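You operate a simulated robot arm through the tools that you are given. There is no shell and no other tool.

You are at the controls of a simulated robot arm. One attempt, no reset.

## Task
Put things in order on the top of the white table. At the end: the white glue pot (marked "Firm") from the top of the white table stands where the white sleeve carton stood; the white sleeve carton from the top of the white table stands where the grey felt block stood; the grey felt block stands on top of the yellow scrubber; the black roll from the top of the white table stands where the white glue pot stood; whatever was shut is shut again. Leave all else as you found it, and nothing knocked over.

The check looks at the end state, three seconds after you hand in, the way a careful person would. Anything else that was tipped, shoved, dropped, spilled or broken makes it a failure.

## Robot
A 6-joint arm with a two-finger gripper, fixed in place. Base frame: the origin is at the foot of the arm, x ahead of it, y to its left, z up; the work surface is at about z = 0.8. Readings come in m, degrees, newtons and seconds.
With the tool pointing down near the work surface it reaches from about 0.1 to 0.7 m from the base axis. Its first joint turns from -66.0 to 66.0 degrees. Payload 2.45 kg.
The tool frame sits at the grasp point between the pads (the TCP): z along the fingers, y along the line on which they close. The tips reach 0.03 m beyond it. Largest opening 0.106 m; the body of the gripper starts 0.079 m behind the TCP.
Orientation is told as [roll, pitch, yaw] about the base's x, y, z axes, in that order, counted from this pose: with the fingers straight down and closing along the base's y, the tool's x points along the base's -x, its y along +y and its z along -z.

## Interface
- The arm moves only by the tool step_arm. Its argument "deltas" is a list of rows, each a list of 7 numbers: the finger opening in m, from 0 to 0.106, then the shift along the base's x, y, z in units of 30 mm (1.0 is 30 mm), then the turn, a rotation vector about the base's x, y, z in units of 4 degrees (1.0 is 4 degrees). In form: [[gripper, x, y, z, rx, ry, rz], ...]. A call has 1 to 20 rows; each row shifts and turns the commanded pose from where the row before left it. A call with a number of a shift or a turn outside -1 to 1 is refused whole. Rows are played at 5 a second. More than 0.05 m and 8.6 degrees between two rows, or a gripper value outside its range, and nothing of the call is played. A pose out of reach is approached as far as the arm can. The call stops where the force on the tool passes 40 N (or 10 N more than at its start, if that is more) or the arm is blocked; 0.2 s more then pass. The fingers move at their own pace (about 0.153 m/s each) and stop on an object; they squeeze with about 24 N. The grip force told is the motor's: it shows also when the fingers shut on nothing. Time passes only in rows, and 0.2 s behind the last, so rows that do not move let the fingers close. The reply holds the time, the measured pose of the TCP, the force on the tool along the base axes, the opening and the grip force, in the units named above and with some noise, with the torque about the TCP (base axes, N m) and any sound that the robot's microphone picked up, and new pictures: "views" is both (left out), scene, wrist or none.
- Cameras (640 x 400 px; columns grow to the right, rows downward): "scene" is fixed at [0.0413, 0.4045, 1.4015]; the picture's right is [-0.88, -0.47, 0.00], its down [-0.28, 0.51, -0.81] and it looks along [0.38, -0.72, -0.58] (base axes); focal length 348 px, centre (320, 200). "wrist" rides on the gripper at [0.076, -0.002, -0.106] in the tool frame; the picture's right is [0.02, 1.00, 0.00], its down [-0.78, 0.02, -0.62] and it looks along [-0.62, 0.01, 0.78] (tool axes); focal length 247 px, centre (320, 200). There is no depth. A picture from a camera that has moved, and an enlarged one, comes with that camera's place and axes in the base frame and with its lens.
- close_up(camera, box): a new picture of the part [left, top, right, bottom] of that camera's present view, enlarged. The clock stands still meanwhile.
- hand_in(): hands the job in; it is judged then, once.

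Nothing tells you positions but the pictures and the camera data. Unless the task says otherwise, let go and move clear before handing in.

The tools are called as a command line: name --pt "numbers of a row" for each row, then --argument value for the rest, lists and objects as JSON in quotes. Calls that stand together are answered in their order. step_arm: Moves the arm, as the interface text tells. Its arguments: {"type":"object","properties":{"deltas":{"type":"array"},"views":{"type":"string","enum":["both","scene","wrist","none"]}},"required":["deltas"]} The other tools are called the same way: close_up (camera, box) takes an enlarged picture of a part of a camera's view; hand_in () hands the job in.

At the start:

```text
time: 0.0
ee_pos: [0.3443, -0.1846, 1.0412]
tcp_rot: [0.1, 0.1, 0.0]
force: [0.6, -0.7, -0.4]
ft_torque: [-0.01, 0.01, -0.03]
gripper_width: 0.1061
gripper_force: 0.1
```

scene: 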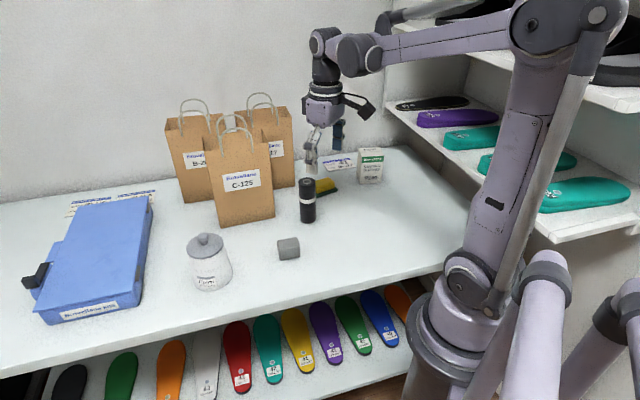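
wrist: 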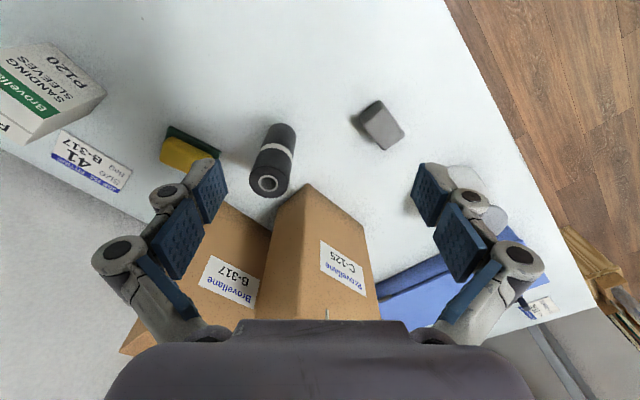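

I see the glue pot at the front left of the scene picture, the grey felt block near the middle, the black roll behind it, and the yellow scrubber with the white sleeve carton further back. I'll take close-ups to fix their positions before moving.

close_up --camera "scene" --box '[280, 130, 420, 270]'

close_up --camera "scene" --box '[150, 210, 310, 310]'

close_up --camera "wrist" --box '[0, 20, 240, 220]'

close_up --camera "wrist" --box '[220, 70, 540, 270]'

```text
2.86 times, centred on (350, 200) of scene
camera zoom: at [0.0413, 0.4045, 1.4015], right [-0.88, -0.47, 0.0], down [-0.28, 0.51, -0.81], along [0.38, -0.72, -0.58], focal length 995 px, centre (234, 200)
```

zoom: 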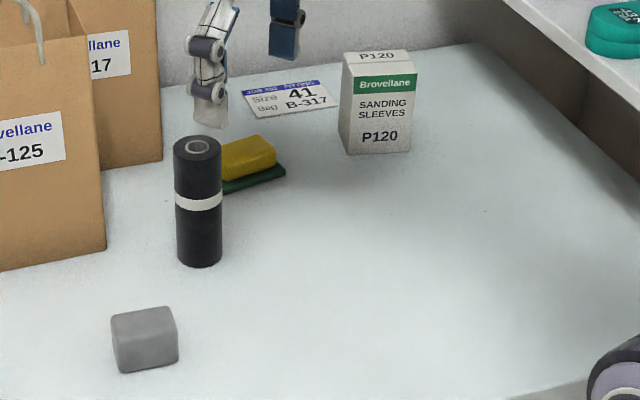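

```text
4.00 times, centred on (230, 260) of scene
camera zoom: at [0.0413, 0.4045, 1.4015], right [-0.88, -0.47, 0.0], down [-0.28, 0.51, -0.81], along [0.38, -0.72, -0.58], focal length 1393 px, centre (680, -40)
```

zoom: 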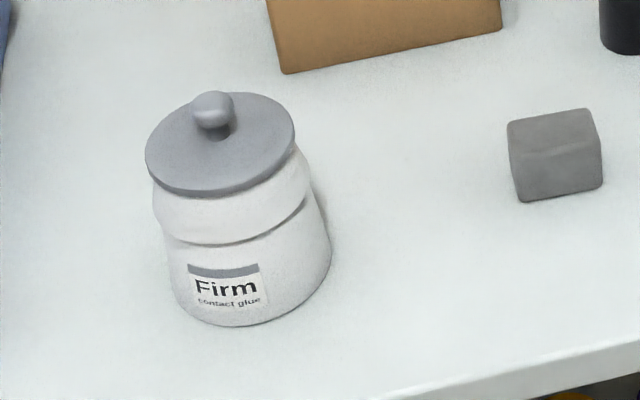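

```text
2.00 times, centred on (120, 120) of wrist
camera zoom: at [0.2675, -0.1863, 1.1468], right [-0.02, 1.0, 0.0], down [0.78, 0.02, 0.62], along [0.62, 0.01, -0.78], focal length 494 px, centre (720, 360)
```

zoom: 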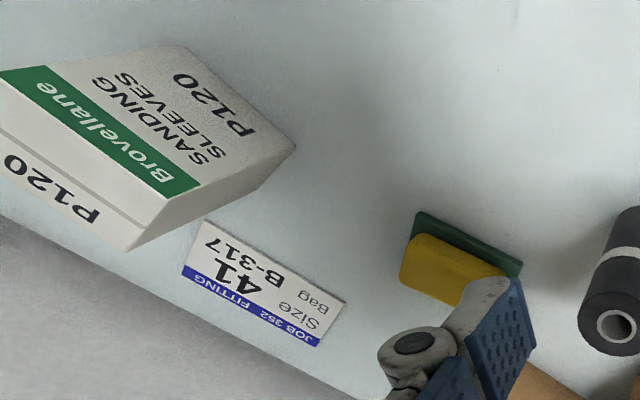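

```text
2.00 times, centred on (380, 170) of wrist
camera zoom: at [0.2675, -0.1863, 1.1468], right [-0.02, 1.0, 0.0], down [0.78, 0.02, 0.62], along [0.62, 0.01, -0.78], focal length 494 px, centre (200, 260)
```

zoom: 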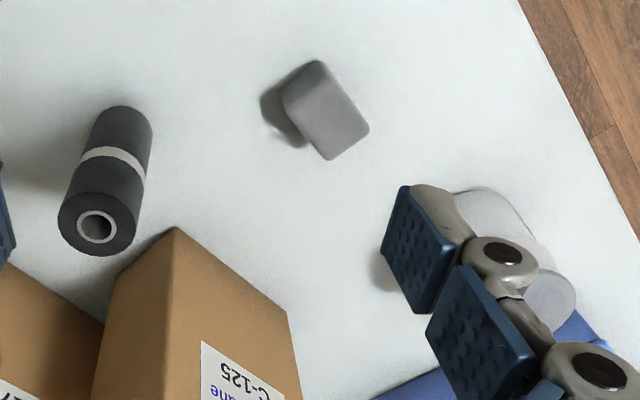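

The table lies at about 45° to the base frame. I'll turn the gripper to match it and get a better wrist view of the scrubber, carton and roll.

step_arm --pt "0.106 -0.222 -0.139 0 0 0 -0.98" --pt "0.106 -0.222 -0.139 0 0 0 -0.98" --pt "0.106 -0.222 -0.139 0 0 0 -0.98" --pt "0.106 -0.222 -0.139 0 0 0 -0.98" --pt "0.106 -0.222 -0.139 0 0 0 -0.98" --pt "0.106 -0.222 -0.139 0 0 0 -0.98" --pt "0.106 -0.222 -0.139 0 0 0 -0.98" --pt "0.106 -0.222 -0.139 0 0 0 -0.98" --pt "0.106 -0.222 -0.139 0 0 0 -0.98" --pt "0.106 -0.222 -0.139 0 0 0 -0.98" --pt "0.106 -0.222 -0.139 0 0 0 -0.98" --pt "0.106 -0.222 -0.139 0 0 0 -0.98"

```text
time: 2.6
ee_pos: [0.2617, -0.2355, 1.0412]
tcp_rot: [0.0, 0.0, -47.2]
force: [0.1, -0.5, -1.0]
ft_torque: [-0.01, 0.02, 0.01]
gripper_width: 0.1059
gripper_force: 0.0
camera wrist: at [0.21, -0.1806, 1.1465], right [0.72, 0.7, 0.0], down [0.55, -0.56, 0.62], along [0.43, -0.45, -0.78], focal length 247 px, centre (320, 200)
```

scene: 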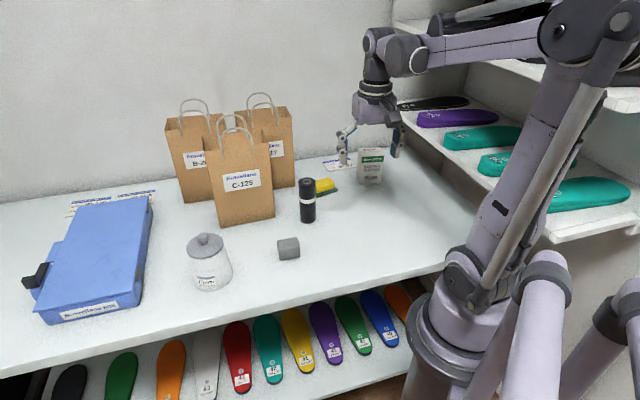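
wrist: 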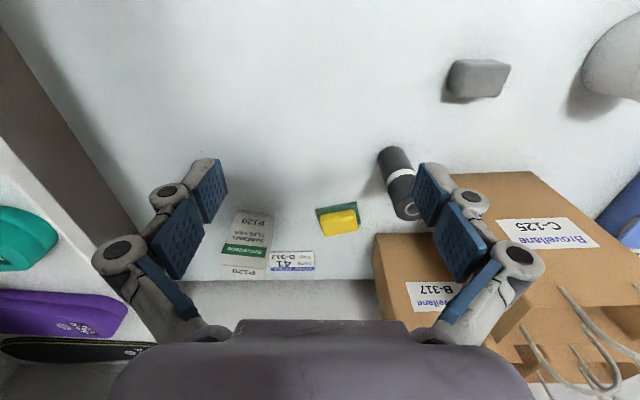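

The view is now square to the table. I'll enlarge the scrubber, carton, roll and block to measure them.

close_up --camera "wrist" --box '[200, 180, 376, 290]'

close_up --camera "wrist" --box '[360, 40, 536, 150]'

close_up --camera "scene" --box '[296, 140, 424, 220]'

close_up --camera "scene" --box '[150, 210, 310, 310]'

```text
3.64 times, centred on (288, 235) of wrist
camera zoom: at [0.21, -0.1806, 1.1465], right [0.72, 0.7, 0.0], down [0.55, -0.56, 0.62], along [0.43, -0.45, -0.78], focal length 898 px, centre (436, 73)
```

zoom: 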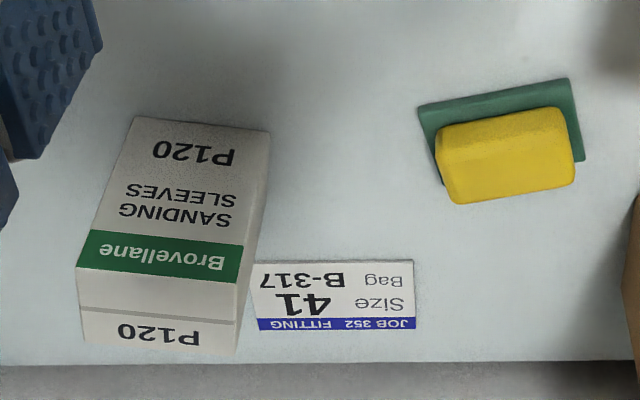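

```text
3.64 times, centred on (448, 95) of wrist
camera zoom: at [0.21, -0.1806, 1.1465], right [0.72, 0.7, 0.0], down [0.55, -0.56, 0.62], along [0.43, -0.45, -0.78], focal length 898 px, centre (-146, 582)
```

zoom: 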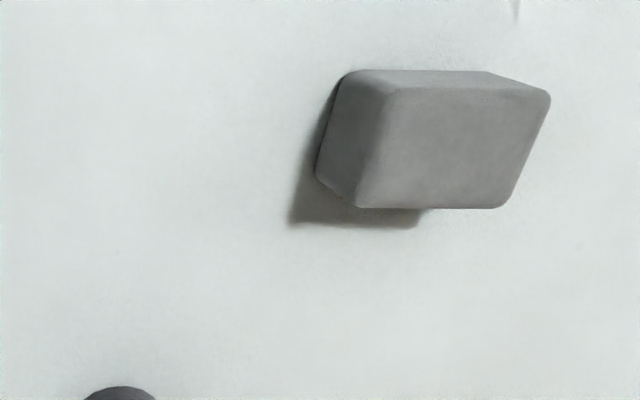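

```text
5.00 times, centred on (360, 180) of scene
camera zoom: at [0.0413, 0.4045, 1.4015], right [-0.88, -0.47, 0.0], down [-0.28, 0.51, -0.81], along [0.38, -0.72, -0.58], focal length 1741 px, centre (120, 300)
```

zoom: 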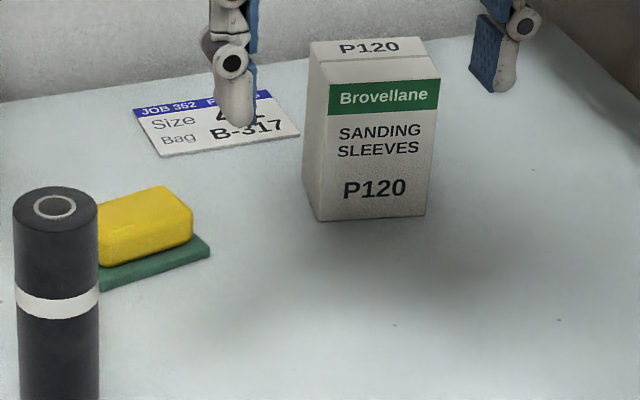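

```text
4.00 times, centred on (230, 260) of scene
camera zoom: at [0.0413, 0.4045, 1.4015], right [-0.88, -0.47, 0.0], down [-0.28, 0.51, -0.81], along [0.38, -0.72, -0.58], focal length 1393 px, centre (680, -40)
```

zoom: 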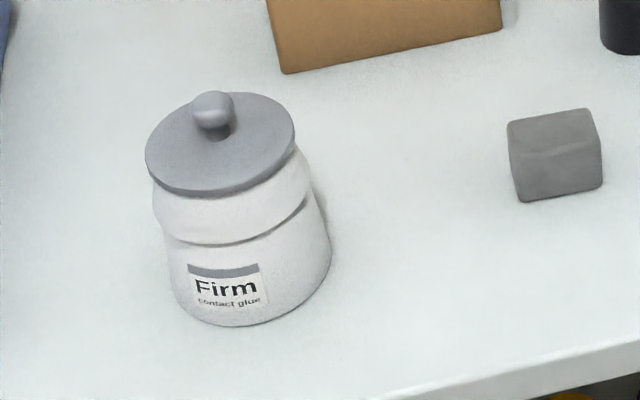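

I've measured the block at about (0.397, -0.100), 49 x 35 x 33 mm, and its long axis already lines up with the gripper's present closing direction. The scrubber centre is about (0.454, -0.382), the carton about (0.355, -0.510) and the roll about (0.425, -0.241). I'll now hover over the block.

step_arm --pt "0.08 0.902 0.903 -0.9 0 0 0" --pt "0.08 0.902 0.903 -0.9 0 0 0" --pt "0.08 0.902 0.903 -0.9 0 0 0" --pt "0.08 0.902 0.903 -0.9 0 0 0" --pt "0.08 0.902 0.903 -0.9 0 0 0" --pt "0.08 0 0 0 0 0 0"

```text
time: 4.0
ee_pos: [0.3996, -0.0996, 0.9065]
tcp_rot: [0.0, 0.0, -47.2]
force: [0.3, 0.1, -0.1]
ft_torque: [-0.02, 0.0, 0.0]
gripper_width: 0.08
gripper_force: 0.3
camera wrist: at [0.3463, -0.0445, 1.0109], right [0.72, 0.7, 0.0], down [0.55, -0.56, 0.62], along [0.43, -0.45, -0.78], focal length 247 px, centre (320, 200)
```

scene: 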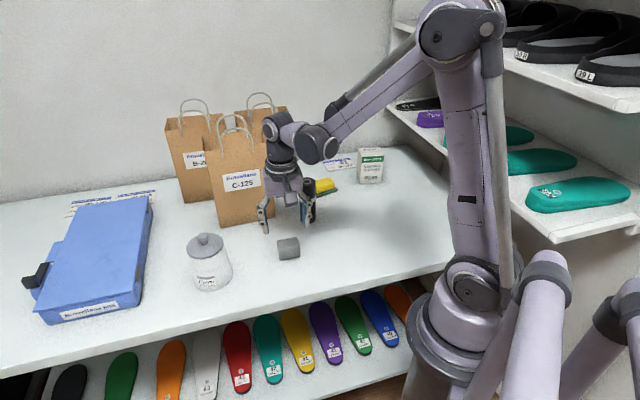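
wrist: 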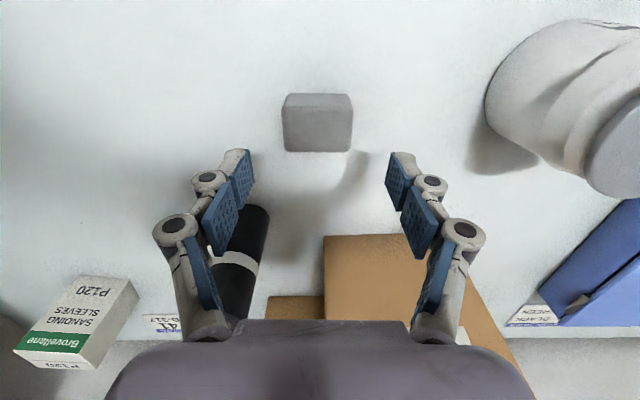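

The block is centred between the fingers, so I'll enlarge the view to fine-tune. I'll also look at the pot, which is visible here.

close_up --camera "wrist" --box '[240, 70, 400, 170]'

close_up --camera "wrist" --box '[448, 0, 640, 200]'

```text
4.00 times, centred on (320, 120) of wrist
camera zoom: at [0.3463, -0.0445, 1.0109], right [0.72, 0.7, 0.0], down [0.55, -0.56, 0.62], along [0.43, -0.45, -0.78], focal length 988 px, centre (320, 520)
```

zoom: 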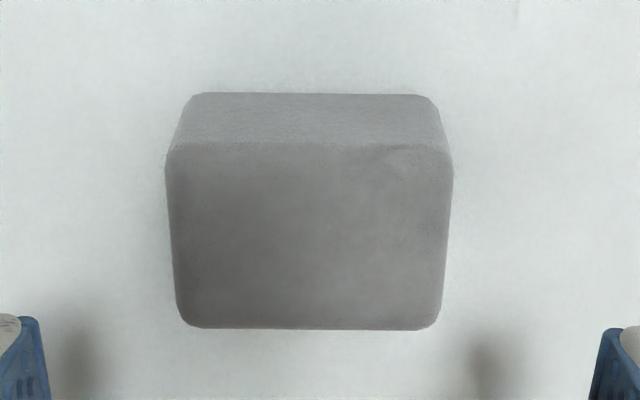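

```text
2.00 times, centred on (544, 100) of wrist
camera zoom: at [0.3463, -0.0445, 1.0109], right [0.72, 0.7, 0.0], down [0.55, -0.56, 0.62], along [0.43, -0.45, -0.78], focal length 494 px, centre (-128, 400)
```

zoom: 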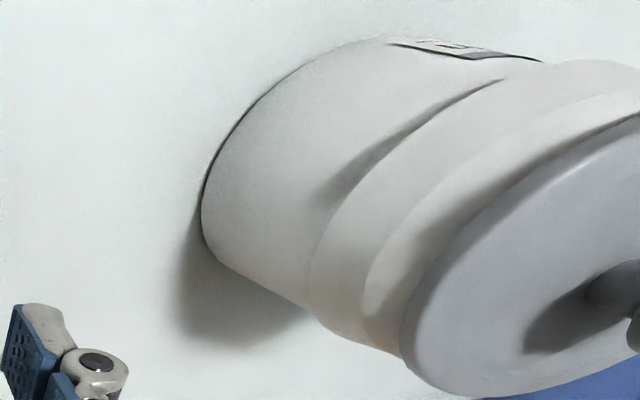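

The block's centre is about 3 mm from the TCP. I'll correct that, go down with the tips about 6 mm above the table, and close on the block's ends.

step_arm --pt "0.08 -0.1 0.01 -0.6 0 0 0" --pt "0.08 0 0 -0.6 0 0 0" --pt "0.08 0 0 -0.6 0 0 0" --pt "0.08 0 0 -0.55 0 0 0" --pt "0.08 0 0 0 0 0 0"

```text
time: 5.2
ee_pos: [0.3967, -0.0981, 0.8357]
tcp_rot: [0.1, 0.0, -47.0]
force: [-1.1, 0.7, 0.2]
ft_torque: [-0.01, -0.01, 0.01]
gripper_width: 0.0799
gripper_force: 0.1
camera wrist: at [0.3429, -0.0439, 0.9405], right [0.72, 0.7, 0.0], down [0.55, -0.56, 0.62], along [0.43, -0.45, -0.78], focal length 247 px, centre (320, 200)
```

scene: 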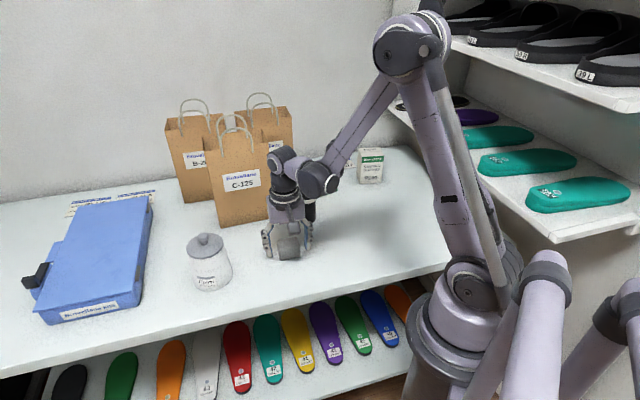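
wrist: 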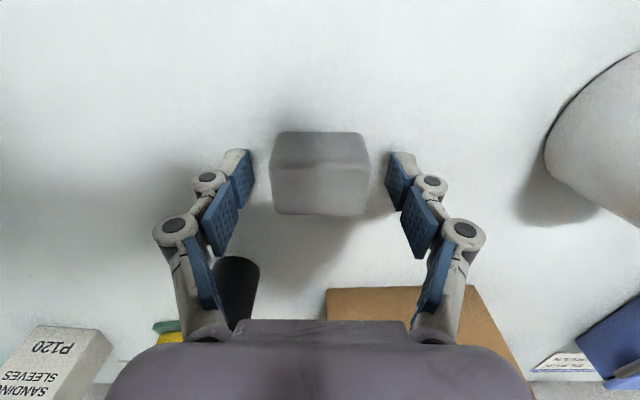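

The fingers straddle the block evenly, so I'll close the gripper on it.

step_arm --pt "0.04 0 0 0 0 0 0" --pt "0.03 0 0 0 0 0 0" --pt "0.03 0 0 0 0 0 0" --views "wrist"

```text
time: 6.0
ee_pos: [0.3961, -0.0997, 0.8342]
tcp_rot: [0.0, 0.0, -47.1]
force: [-1.1, -0.6, 4.8]
ft_torque: [0.02, -0.03, 0.03]
gripper_width: 0.0509
gripper_force: 23.9
camera wrist: at [0.3429, -0.044, 0.9409], right [0.72, 0.7, 0.0], down [0.55, -0.56, 0.62], along [0.43, -0.45, -0.78], focal length 247 px, centre (320, 200)
```

wrist: 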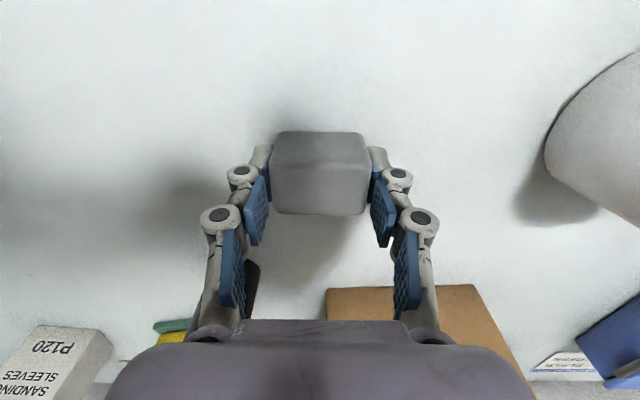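

The gripper holds the block at 51 mm. I'll lift it straight up and carry it to a point short of the scrubber, turning 15° to match the scrubber, and look again there.

step_arm --pt "0.03 0 0 0.6 0 0 0" --pt "0.03 0 0 1 0 0 0" --pt "0.03 0 0 1 0 0 0" --pt "0.03 0 0 1 0 0 0" --pt "0.03 0 0 1 0 0 0" --pt "0.03 0 0 1 0 0 0" --pt "0.03 -0.124 -0.952 0 0 0 0.536" --pt "0.03 -0.124 -0.952 0 0 0 0.536" --pt "0.03 -0.124 -0.952 0 0 0 0.536" --pt "0.03 -0.124 -0.952 0 0 0 0.536" --pt "0.03 -0.124 -0.952 0 0 0 0.536" --pt "0.03 -0.124 -0.952 0 0 0 0.536" --pt "0.03 -0.124 -0.952 0 0 0 0.536" --pt "0.03 0 0 0 0 0 0"

```text
time: 9.0
ee_pos: [0.3695, -0.2991, 1.0043]
tcp_rot: [-0.1, 0.1, -31.9]
force: [0.4, -0.1, -0.4]
ft_torque: [-0.02, -0.02, 0.05]
gripper_width: 0.051
gripper_force: 23.8
camera wrist: at [0.3042, -0.2603, 1.1088], right [0.51, 0.86, 0.0], down [0.67, -0.4, 0.62], along [0.53, -0.32, -0.78], focal length 247 px, centre (320, 200)
```

scene: 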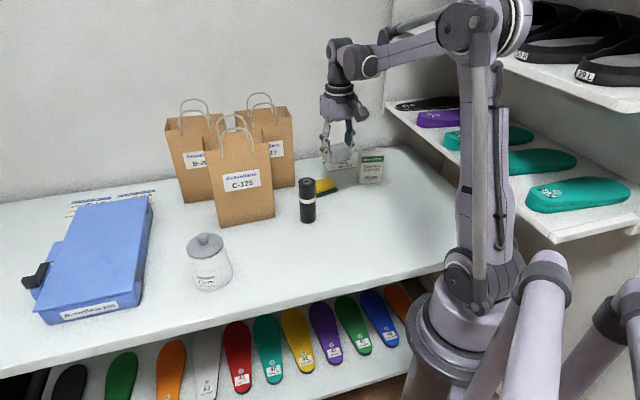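
wrist: 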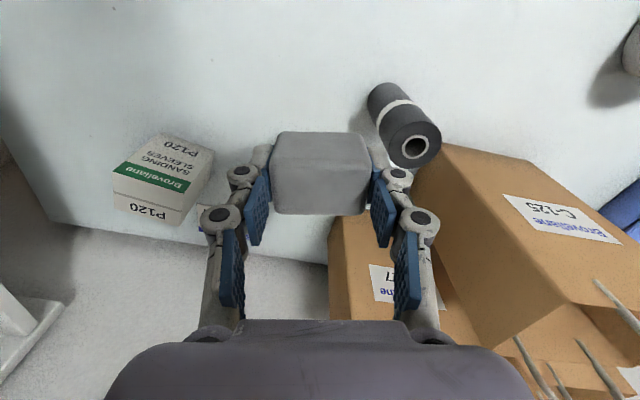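

The held block hides the scrubber. I'll step sideways to get a clear view of it.

step_arm --pt "0.03 -0.53 -0.85 0 0 0 0" --pt "0.03 -0.53 -0.85 0 0 0 0" --pt "0.03 -0.53 -0.85 0 0 0 0" --pt "0.03 0 0 0 0 0 0" --views "wrist"

```text
time: 10.0
ee_pos: [0.3222, -0.3761, 1.0041]
tcp_rot: [0.1, -0.1, -32.1]
force: [-0.7, -0.5, 0.2]
ft_torque: [0.0, 0.0, -0.01]
gripper_width: 0.0507
gripper_force: 24.3
camera wrist: at [0.2565, -0.337, 1.1093], right [0.51, 0.86, 0.0], down [0.67, -0.4, 0.62], along [0.53, -0.32, -0.78], focal length 247 px, centre (320, 200)
```

wrist: 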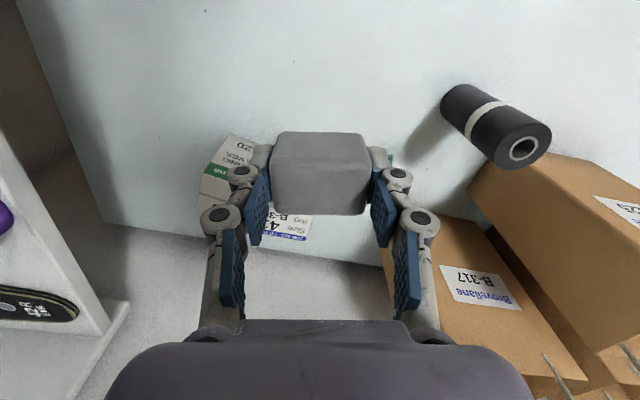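

The scrubber is still hidden, but if I hover directly over it, it should show above the block in the picture. I'll move there at the same height.

step_arm --pt "0.03 0.88 -0.04 0 0 0 0" --pt "0.03 0.88 -0.04 0 0 0 0" --pt "0.03 0.88 -0.04 0 0 0 0" --pt "0.03 0.88 -0.04 0 0 0 0" --pt "0.03 0.88 -0.04 0 0 0 0" --pt "0.03 0 0 0 0 0 0"

close_up --camera "wrist" --box '[240, 30, 400, 130]'

close_up --camera "scene" --box '[260, 110, 420, 210]'

```text
time: 11.4
ee_pos: [0.4542, -0.3822, 1.0046]
tcp_rot: [0.0, 0.0, -32.2]
force: [-1.4, 0.4, -0.1]
ft_torque: [0.01, 0.0, -0.02]
gripper_width: 0.0506
gripper_force: 24.3
camera wrist: at [0.3892, -0.3424, 1.1093], right [0.51, 0.86, 0.0], down [0.67, -0.4, 0.62], along [0.53, -0.32, -0.78], focal length 247 px, centre (320, 200)
```

scene: 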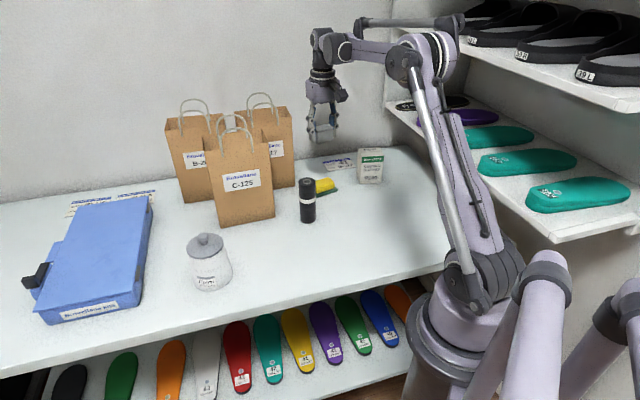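
wrist: 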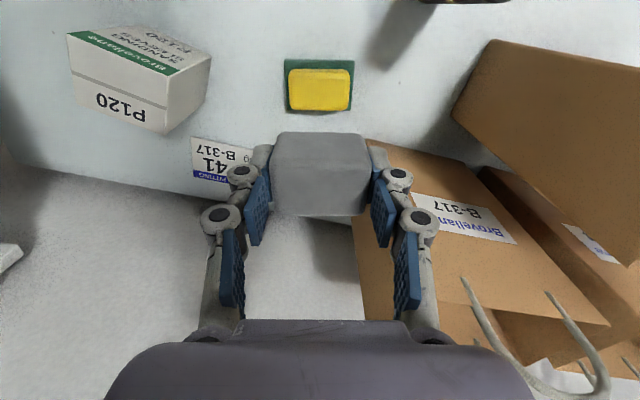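

```text
4.00 times, centred on (320, 80) of wrist
camera zoom: at [0.3892, -0.3424, 1.1093], right [0.51, 0.86, 0.0], down [0.67, -0.4, 0.62], along [0.53, -0.32, -0.78], focal length 988 px, centre (320, 680)
```

zoom: 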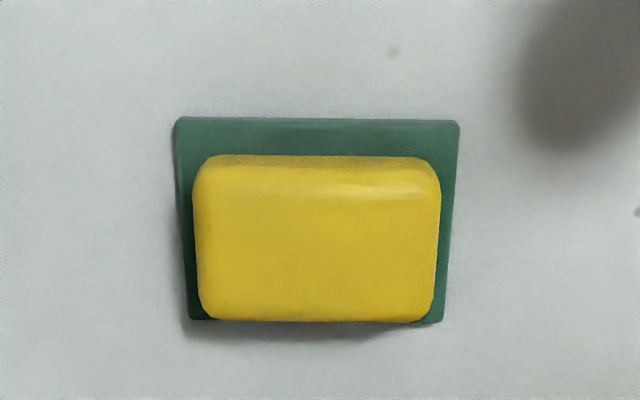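

```text
4.00 times, centred on (340, 160) of scene
camera zoom: at [0.0414, 0.4045, 1.4015], right [-0.88, -0.47, 0.0], down [-0.28, 0.51, -0.81], along [0.38, -0.72, -0.58], focal length 1393 px, centre (240, 360)
```

zoom: 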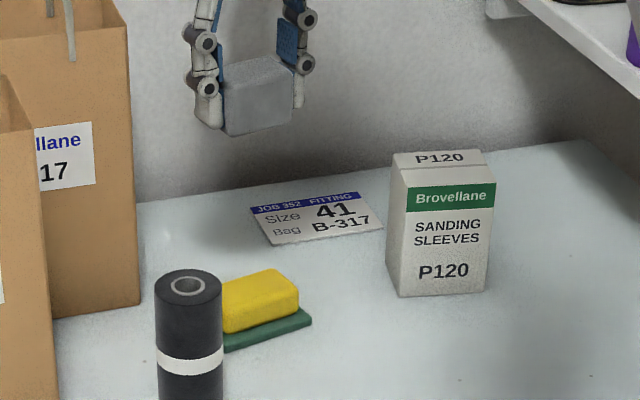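

The scrubber is square to the gripper and within 2 mm of being directly under the block. I'll lower to just above it, then come down in small steps and watch the force.

step_arm --pt "0.03 -0.057 0.033 -0.72 0 0 0" --pt "0.03 0 0 -0.72 0 0 0" --pt "0.03 0 0 -0.72 0 0 0" --pt "0.03 0 0 -0.72 0 0 0" --pt "0.03 0 0 -0.72 0 0 0" --pt "0.03 0 0 -0.72 0 0 0" --pt "0.03 0 0 0 0 0 0"

close_up --camera "scene" --box '[280, 150, 376, 210]'

```text
time: 13.0
ee_pos: [0.4528, -0.3803, 0.8729]
tcp_rot: [0.0, 0.0, -32.0]
force: [0.0, -0.5, -0.6]
ft_torque: [0.0, 0.0, -0.01]
gripper_width: 0.0507
gripper_force: 23.9
camera wrist: at [0.3873, -0.3411, 0.9783], right [0.51, 0.86, 0.0], down [0.67, -0.4, 0.62], along [0.53, -0.32, -0.78], focal length 247 px, centre (320, 200)
```

scene: 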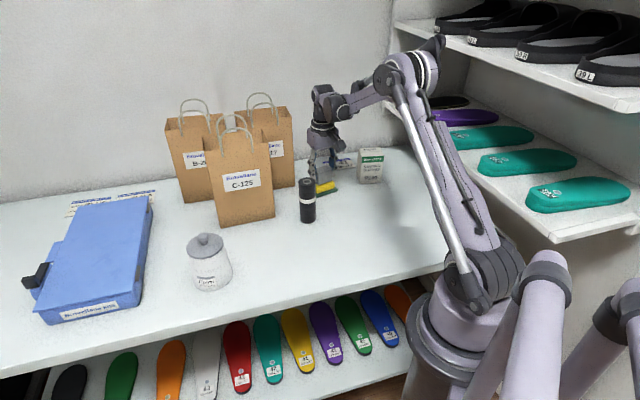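
wrist: 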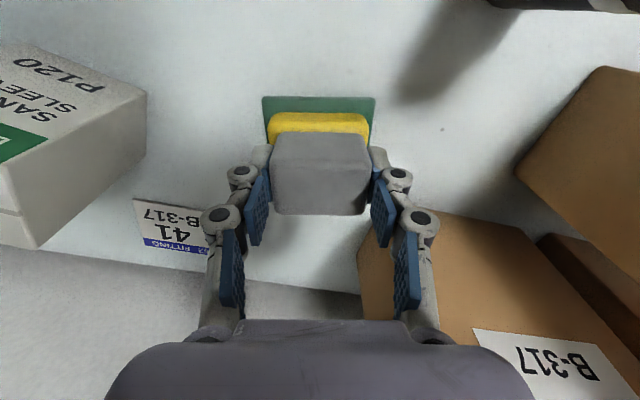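

```text
6.67 times, centred on (328, 180) of scene
camera zoom: at [0.0413, 0.4045, 1.4015], right [-0.88, -0.47, 0.0], down [-0.28, 0.51, -0.81], along [0.38, -0.72, -0.58], focal length 2322 px, centre (267, 333)
```

zoom: 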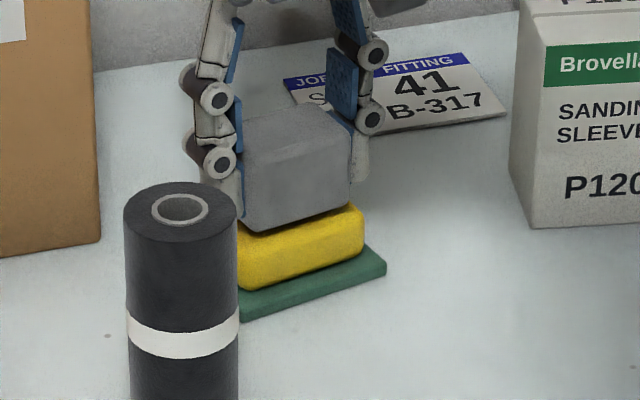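

The block is a few millimetres above the sponge and centred. I'll lower it in small steps.

step_arm --pt "0.03 0 0 -0.07 0 0 0" --pt "0.03 0 0 0 0 0 0" --views "none"

step_arm --pt "0.03 0 0 -0.07 0 0 0" --pt "0.03 0 0 0 0 0 0" --views "none"

```text
time: 13.6
ee_pos: [0.4526, -0.3814, 0.8707]
tcp_rot: [0.0, 0.0, -32.1]
force: [0.0, 1.1, 0.1]
ft_torque: [0.01, 0.0, -0.03]
gripper_width: 0.0508
gripper_force: 24.3
```

```text
time: 14.2
ee_pos: [0.4522, -0.381, 0.8705]
tcp_rot: [0.0, 0.0, -32.1]
force: [-0.4, -0.5, -0.4]
ft_torque: [-0.01, -0.02, 0.0]
gripper_width: 0.0508
gripper_force: 24.5
```

step_arm --pt "0.03 0 0 -0.05 0 0 0" --pt "0.03 0 0 0 0 0 0" --views "none"

close_up --camera "scene" --box '[280, 150, 376, 210]'

```text
time: 14.8
ee_pos: [0.4525, -0.3805, 0.868]
tcp_rot: [0.0, 0.0, -32.2]
force: [-0.4, 0.7, 11.4]
ft_torque: [0.02, -0.03, -0.01]
gripper_width: 0.0504
gripper_force: 23.8
```

```text
6.67 times, centred on (328, 180) of scene
camera zoom: at [0.0412, 0.4046, 1.4015], right [-0.88, -0.47, 0.0], down [-0.28, 0.51, -0.81], along [0.38, -0.72, -0.58], focal length 2322 px, centre (267, 333)
```

zoom: 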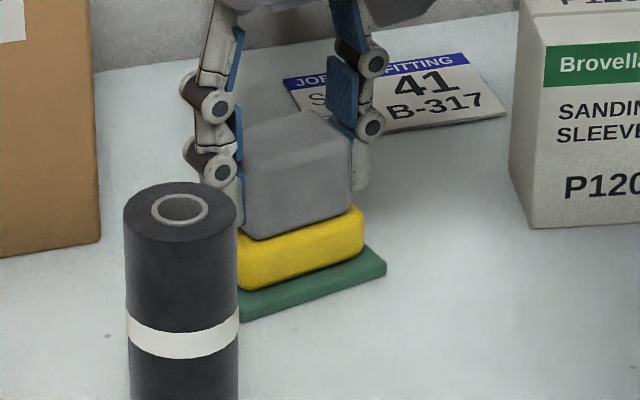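

Contact is confirmed at 11 N upward. I'll ease off slightly, open the fingers gently and rise straight up.

step_arm --pt "0.03 0 0 0.03 0 0 0" --pt "0.056 0 0 0 0 0 0" --pt "0.07 0 0 0 0 0 0" --pt "0.075 0 0 0 0 0 0" --pt "0.075 0 0 0.3 0 0 0" --pt "0.075 0 0 0.6 0 0 0" --pt "0.075 0 0 1 0 0 0" --pt "0.075 0 0 1 0 0 0" --pt "0.075 0 0 1 0 0 0" --pt "0.075 0 0 0 0 0 0"

close_up --camera "scene" --box '[280, 150, 376, 210]'

close_up --camera "wrist" --box '[0, 0, 200, 200]'

```text
time: 17.0
ee_pos: [0.4521, -0.3807, 0.9879]
tcp_rot: [0.0, 0.0, -32.1]
force: [0.8, 0.1, -0.3]
ft_torque: [0.02, -0.03, 0.01]
gripper_width: 0.0748
gripper_force: 0.0
camera wrist: at [0.3872, -0.341, 1.092], right [0.51, 0.86, 0.0], down [0.67, -0.4, 0.62], along [0.53, -0.32, -0.78], focal length 247 px, centre (320, 200)
```

scene: 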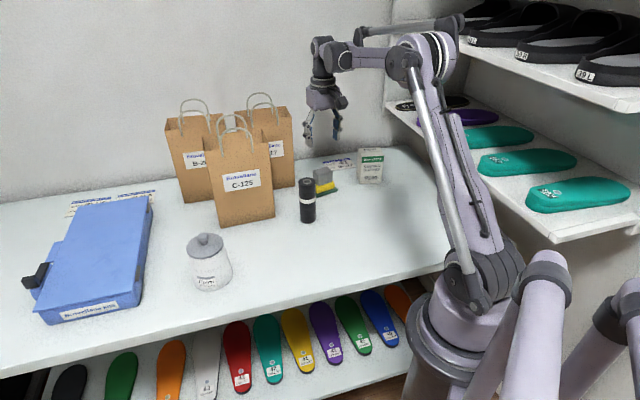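
wrist: 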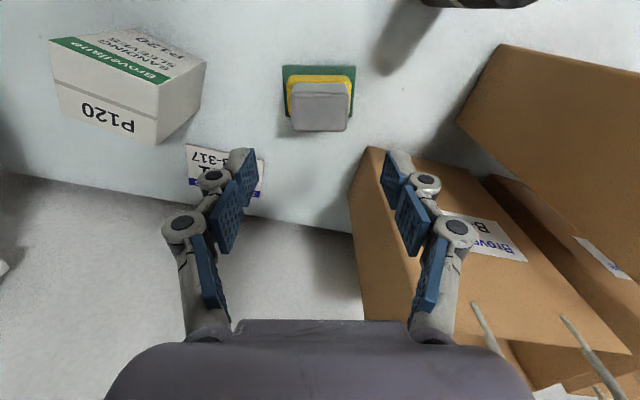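

```text
6.67 times, centred on (328, 180) of scene
camera zoom: at [0.0413, 0.4045, 1.4015], right [-0.88, -0.47, 0.0], down [-0.28, 0.51, -0.81], along [0.38, -0.72, -0.58], focal length 2322 px, centre (267, 333)
```

zoom: 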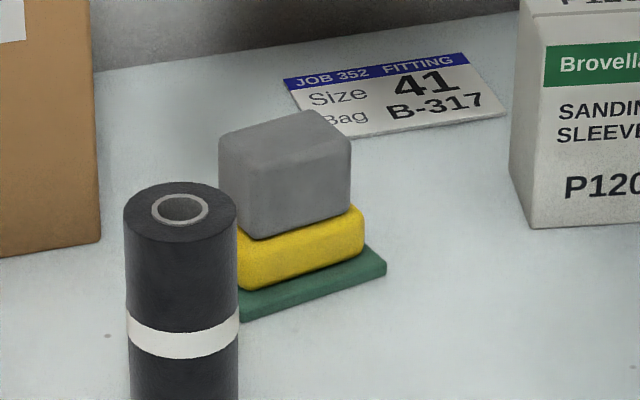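

```text
2.00 times, centred on (100, 100) of wrist
camera zoom: at [0.3872, -0.341, 1.092], right [0.51, 0.86, 0.0], down [0.67, -0.4, 0.62], along [0.53, -0.32, -0.78], focal length 494 px, centre (760, 400)
```

zoom: 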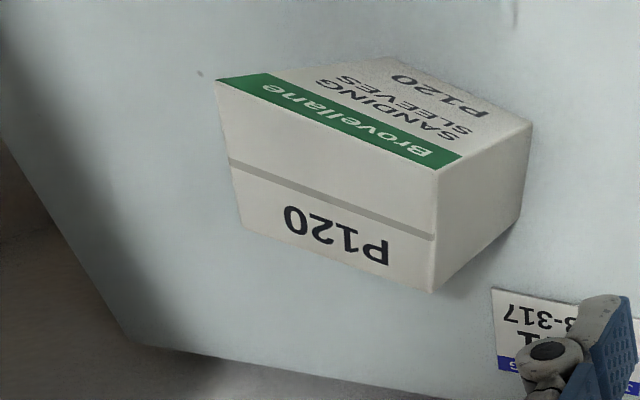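

The block now stands squarely on the scrubber. Next is the carton: I'll hover above it, turned to its own angle (about -54° yaw), and measure it from there.

step_arm --pt "0.09 -0.539 -0.717 0.17 0 0 -0.92" --pt "0.106 -0.539 -0.717 0.17 0 0 -0.92" --pt "0.106 -0.539 -0.717 0.17 0 0 -0.92" --pt "0.106 -0.539 -0.717 0.17 0 0 -0.92" --pt "0.106 -0.539 -0.717 0.17 0 0 -0.92" --pt "0.106 -0.539 -0.717 0.17 0 0 -0.92" --pt "0.106 0 0 0 0 0 0"

close_up --camera "wrist" --box '[224, 40, 416, 160]'

```text
time: 18.6
ee_pos: [0.3539, -0.51, 1.0173]
tcp_rot: [0.0, 0.0, -54.2]
force: [-0.5, 1.3, 0.1]
ft_torque: [-0.01, 0.02, 0.0]
gripper_width: 0.106
gripper_force: 0.0
camera wrist: at [0.3091, -0.4493, 1.1224], right [0.8, 0.6, 0.0], down [0.47, -0.62, 0.62], along [0.37, -0.5, -0.78], focal length 247 px, centre (320, 200)
```

scene: 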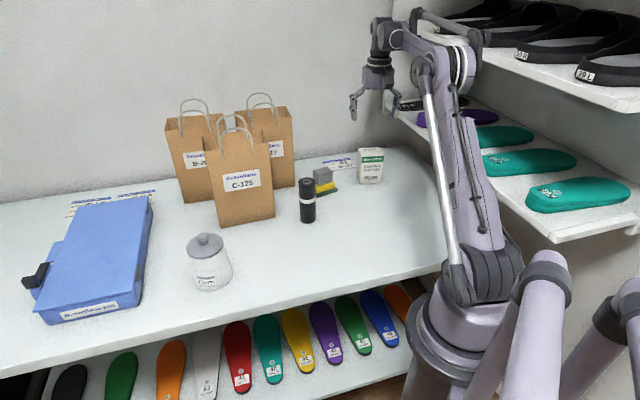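
wrist: 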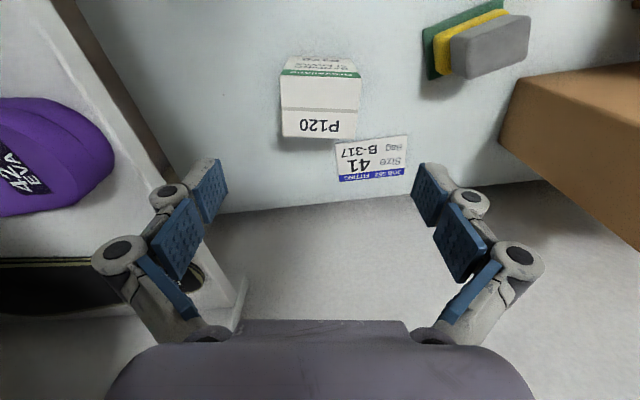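

```text
3.33 times, centred on (320, 100) of wrist
camera zoom: at [0.3091, -0.4493, 1.1224], right [0.8, 0.6, 0.0], down [0.47, -0.62, 0.62], along [0.37, -0.5, -0.78], focal length 823 px, centre (320, 533)
```

zoom: 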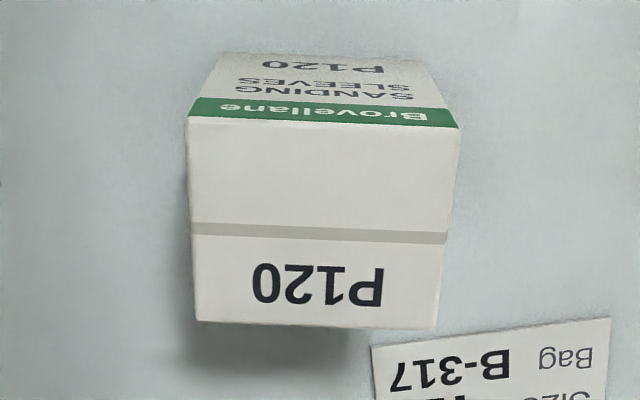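

The carton's centre is about (0.356, -0.511), 70 mm wide, 56 mm deep and about 90 mm tall. I'll make the small correction and go down around its sides.

step_arm --pt "0.106 0.067 -0.033 -0.5 0 0 -0.25" --pt "0.106 0 0 -1 0 0 0" --pt "0.106 0 0 -1 0 0 0" --pt "0.106 0 0 -1 0 0 0" --pt "0.106 0 0 -1 0 0 0" --pt "0.106 0 0 -1 0 0 0" --pt "0.106 0 0 0 0 0 0"

```text
time: 20.2
ee_pos: [0.3579, -0.51, 0.8525]
tcp_rot: [-0.1, 0.0, -55.1]
force: [-0.1, -0.6, 0.0]
ft_torque: [0.02, 0.04, 0.0]
gripper_width: 0.106
gripper_force: 0.1
camera wrist: at [0.3127, -0.4489, 0.957], right [0.81, 0.59, 0.0], down [0.46, -0.63, 0.62], along [0.37, -0.5, -0.78], focal length 247 px, centre (320, 200)
```

scene: 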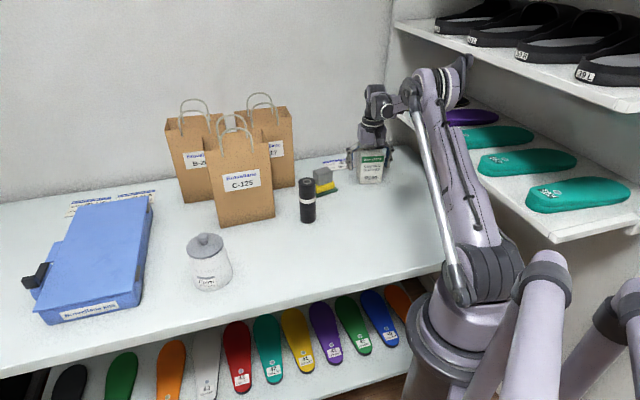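
wrist: 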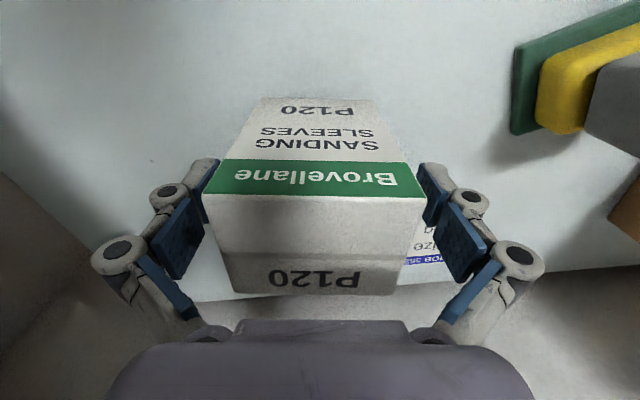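

The carton sits evenly between the fingers, so I'll close on it.

step_arm --pt "0.085 0 0 0 0 0 0" --pt "0.06 0 0 0 0 0 0" --pt "0.05 0 0 0 0 0 0" --pt "0.05 0 0 0 0 0 0" --views "wrist"

```text
time: 21.2
ee_pos: [0.3566, -0.5105, 0.8525]
tcp_rot: [-0.1, -0.1, -55.2]
force: [-1.1, -1.3, 6.1]
ft_torque: [-0.12, 0.21, 0.01]
gripper_width: 0.0694
gripper_force: 24.3
camera wrist: at [0.3125, -0.449, 0.9577], right [0.81, 0.59, 0.0], down [0.46, -0.63, 0.62], along [0.37, -0.5, -0.78], focal length 247 px, centre (320, 200)
```

wrist: 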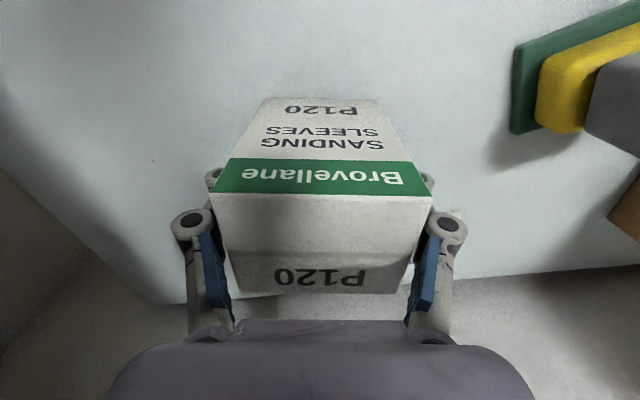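

The carton is gripped at 69 mm. I'll lift slightly first to check the hold.

step_arm --pt "0.05 0 0 0.2 0 0 0" --pt "0.05 0 0 0.4 0 0 0" --pt "0.05 0 0 0 0 0 0"

```text
time: 22.0
ee_pos: [0.3585, -0.5113, 0.8711]
tcp_rot: [0.1, 0.0, -55.2]
force: [0.0, 0.7, -1.3]
ft_torque: [0.02, -0.02, -0.02]
gripper_width: 0.0697
gripper_force: 24.7
camera wrist: at [0.3132, -0.449, 0.9759], right [0.81, 0.59, 0.0], down [0.46, -0.63, 0.62], along [0.37, -0.5, -0.78], focal length 247 px, centre (320, 200)
```

scene: 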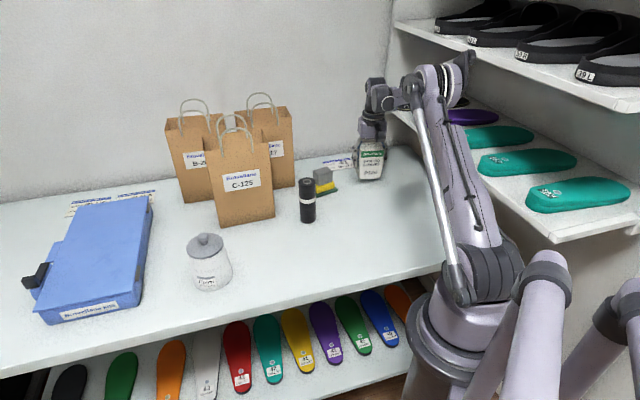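
wrist: 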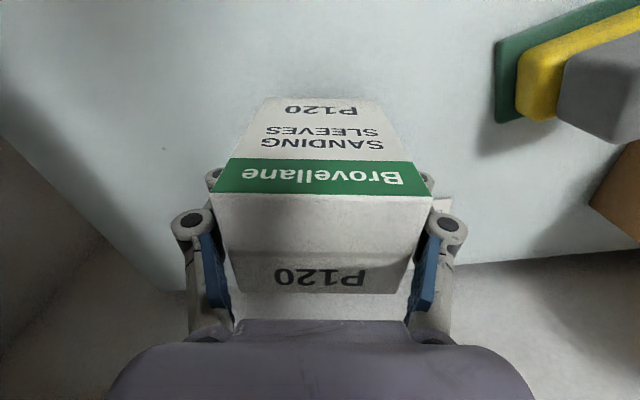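

The hold is firm. I'll lift higher and carry the carton to where the block stood, turning 8° to the block's old angle.

step_arm --pt "0.05 0 0 1 0 0 0" --pt "0.05 0 0 1 0 0 0" --pt "0.05 0 0 1 0 0 0" --pt "0.05 0 0 1 0 0 0" --pt "0.05 0 0 1 0 0 0" --pt "0.05 0.0867 0.9147 0 0 0 0.133" --pt "0.05 0.0867 0.9147 0 0 0 0.133" --pt "0.05 0.0867 0.9147 0 0 0 0.133" --pt "0.05 0.0867 0.9147 0 0 0 0.133" --pt "0.05 0.0867 0.9147 0 0 0 0.133" --pt "0.05 0.0867 0.9147 0 0 0 0.133" --pt "0.05 0.0867 0.9147 0 0 0 0.133" --pt "0.05 0.0867 0.9147 0 0 0 0.133" --pt "0.05 0.0867 0.9147 0 0 0 0.133" --pt "0.05 0.0867 0.9147 0 0 0 0.133" --pt "0.05 0.0867 0.9147 0 0 0 0.133" --pt "0.05 0.0867 0.9147 0 0 0 0.133" --pt "0.05 0.0867 0.9147 0 0 0 0.133" --pt "0.05 0.0867 0.9147 0 0 0 0.133" --pt "0.05 0.0867 0.9147 0 0 0 0.133"

```text
time: 26.2
ee_pos: [0.396, -0.1008, 1.0209]
tcp_rot: [0.0, 0.0, -47.2]
force: [0.0, 0.8, -1.8]
ft_torque: [0.0, 0.04, -0.01]
gripper_width: 0.0696
gripper_force: 24.1
camera wrist: at [0.3432, -0.0443, 1.1249], right [0.72, 0.69, 0.0], down [0.54, -0.56, 0.62], along [0.43, -0.45, -0.78], focal length 247 px, centre (320, 200)
```

scene: 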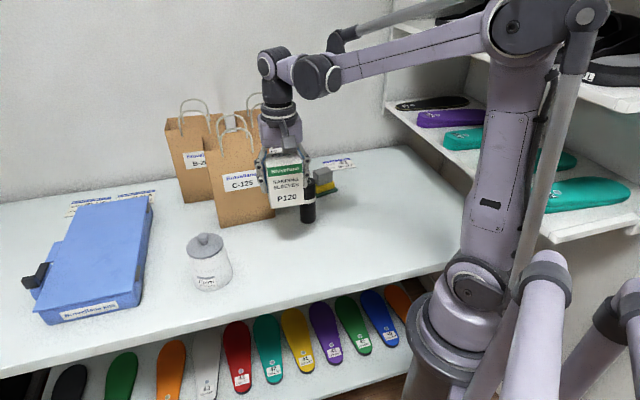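
wrist: 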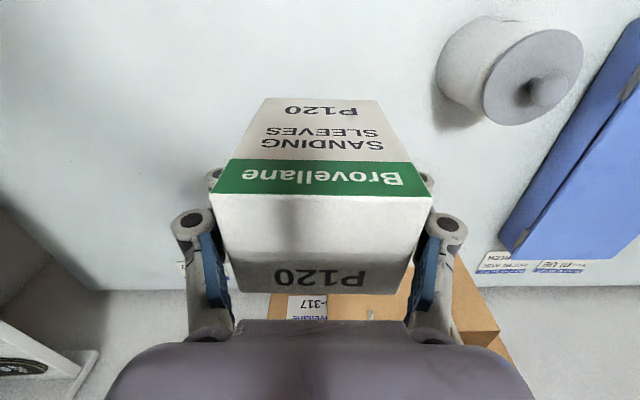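

The carton hangs over the block's old spot. I'll lower it to just above the table, then ease it down.

step_arm --pt "0.05 0.017 0.04 -1 0 0 0" --pt "0.05 0 0 -1 0 0 0" --pt "0.05 0 0 -1 0 0 0" --pt "0.05 0 0 -1 0 0 0" --pt "0.05 0 0 -0.8 0 0 0" --pt "0.05 0 0 -0.4 0 0 0" --pt "0.05 0 0 -0.25 0 0 0" --pt "0.05 0 0 0 0 0 0" --views "scene"

step_arm --pt "0.05 0 0 -0.07 0 0 0" --pt "0.05 0 0 0 0 0 0" --views "none"

```text
time: 28.0
ee_pos: [0.3964, -0.0996, 0.8563]
tcp_rot: [0.0, 0.2, -47.3]
force: [1.0, -0.3, -1.4]
ft_torque: [-0.03, 0.01, -0.03]
gripper_width: 0.0693
gripper_force: 23.9
```

scene: 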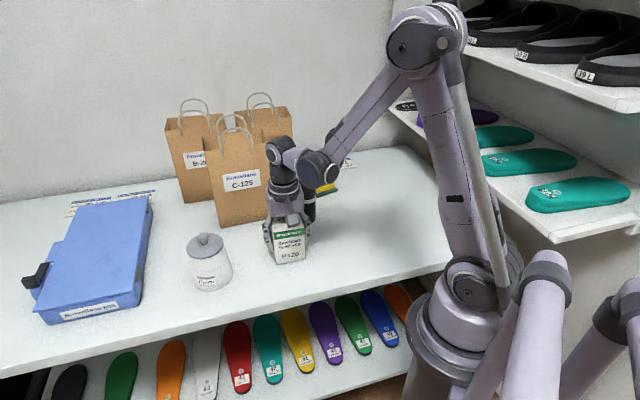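

```text
time: 28.6
ee_pos: [0.3965, -0.0986, 0.8544]
tcp_rot: [0.0, 0.0, -47.2]
force: [0.7, 0.1, -2.6]
ft_torque: [-0.02, -0.03, 0.0]
gripper_width: 0.0695
gripper_force: 23.9
```

step_arm --pt "0.05 0 0 -0.06 0 0 0" --pt "0.05 0 0 0 0 0 0" --views "none"

```text
time: 29.2
ee_pos: [0.397, -0.0988, 0.8524]
tcp_rot: [0.0, 0.0, -47.2]
force: [0.1, -0.2, -0.5]
ft_torque: [-0.03, -0.02, 0.01]
gripper_width: 0.0696
gripper_force: 23.8
```

step_arm --pt "0.05 0 0 -0.04 0 0 0" --pt "0.05 0 0 0 0 0 0" --views "none"

```text
time: 29.8
ee_pos: [0.3971, -0.0981, 0.8521]
tcp_rot: [0.0, 0.0, -47.3]
force: [3.6, 0.5, 16.3]
ft_torque: [0.02, -0.08, -0.01]
gripper_width: 0.0698
gripper_force: 24.1
```

The carton is down, with 16 N of contact. I'll ease up, open, and rise straight up.

step_arm --pt "0.05 0 0 0.03 0 0 0" --pt "0.076 0 0 0 0 0 0" --pt "0.09 0 0 0 0 0 0" --pt "0.106 0 0 0 0 0 0" --pt "0.106 0 0 0 0 0 0" --pt "0.106 0 0 0.5 0 0 0" --pt "0.106 0 0 1 0 0 0" --pt "0.106 0 0 1 0 0 0" --pt "0.106 0 0 1 0 0 0" --pt "0.106 0 0 1 0 0 0" --pt "0.106 0 0 1 0 0 0" --pt "0.106 0 0 0 0 0 0"

close_up --camera "scene" --box '[150, 180, 342, 300]'

close_up --camera "wrist" --box '[400, 0, 640, 150]'

```text
time: 32.4
ee_pos: [0.3961, -0.0976, 1.0199]
tcp_rot: [0.0, 0.0, -47.2]
force: [0.2, -0.2, -0.5]
ft_torque: [0.03, -0.01, -0.02]
gripper_width: 0.1059
gripper_force: 0.1
camera wrist: at [0.3437, -0.0434, 1.123], right [0.72, 0.69, 0.0], down [0.54, -0.56, 0.62], along [0.43, -0.45, -0.78], focal length 247 px, centre (320, 200)
```

scene: 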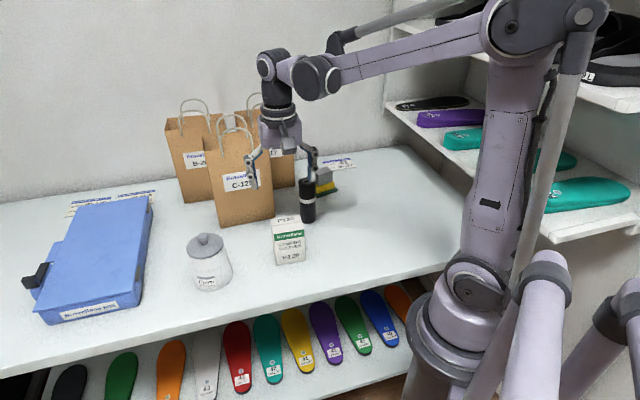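
wrist: 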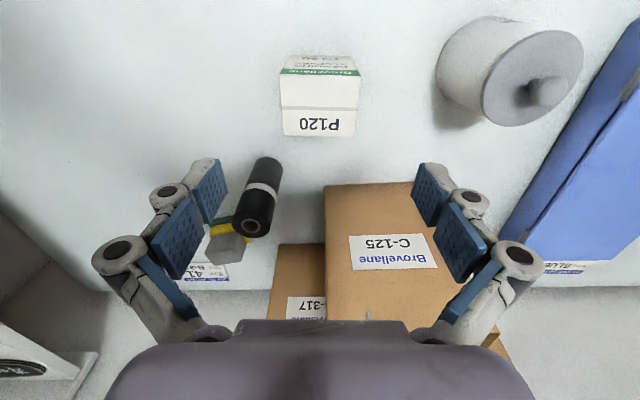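

```text
3.33 times, centred on (246, 240) of scene
camera zoom: at [0.0413, 0.4045, 1.4015], right [-0.88, -0.47, 0.0], down [-0.28, 0.51, -0.81], along [0.38, -0.72, -0.58], focal length 1161 px, centre (567, 67)
```

zoom: 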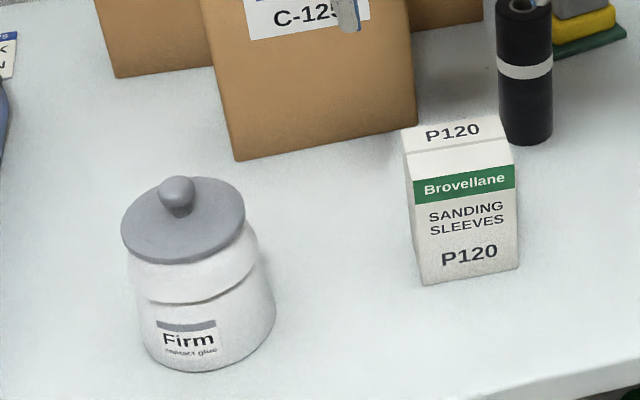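

```text
2.67 times, centred on (520, 75) of wrist
camera zoom: at [0.3437, -0.0434, 1.123], right [0.72, 0.69, 0.0], down [0.54, -0.56, 0.62], along [0.43, -0.45, -0.78], focal length 659 px, centre (-213, 533)
```

zoom: 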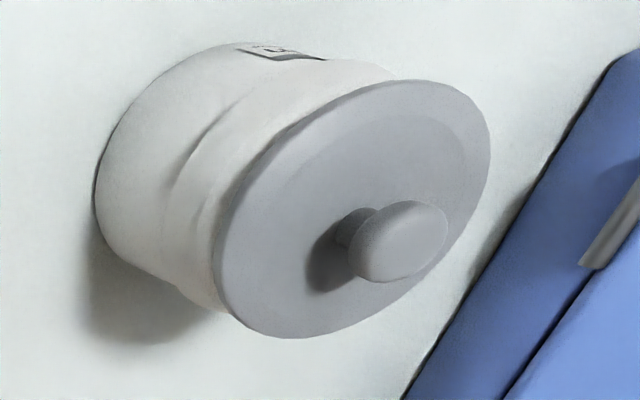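

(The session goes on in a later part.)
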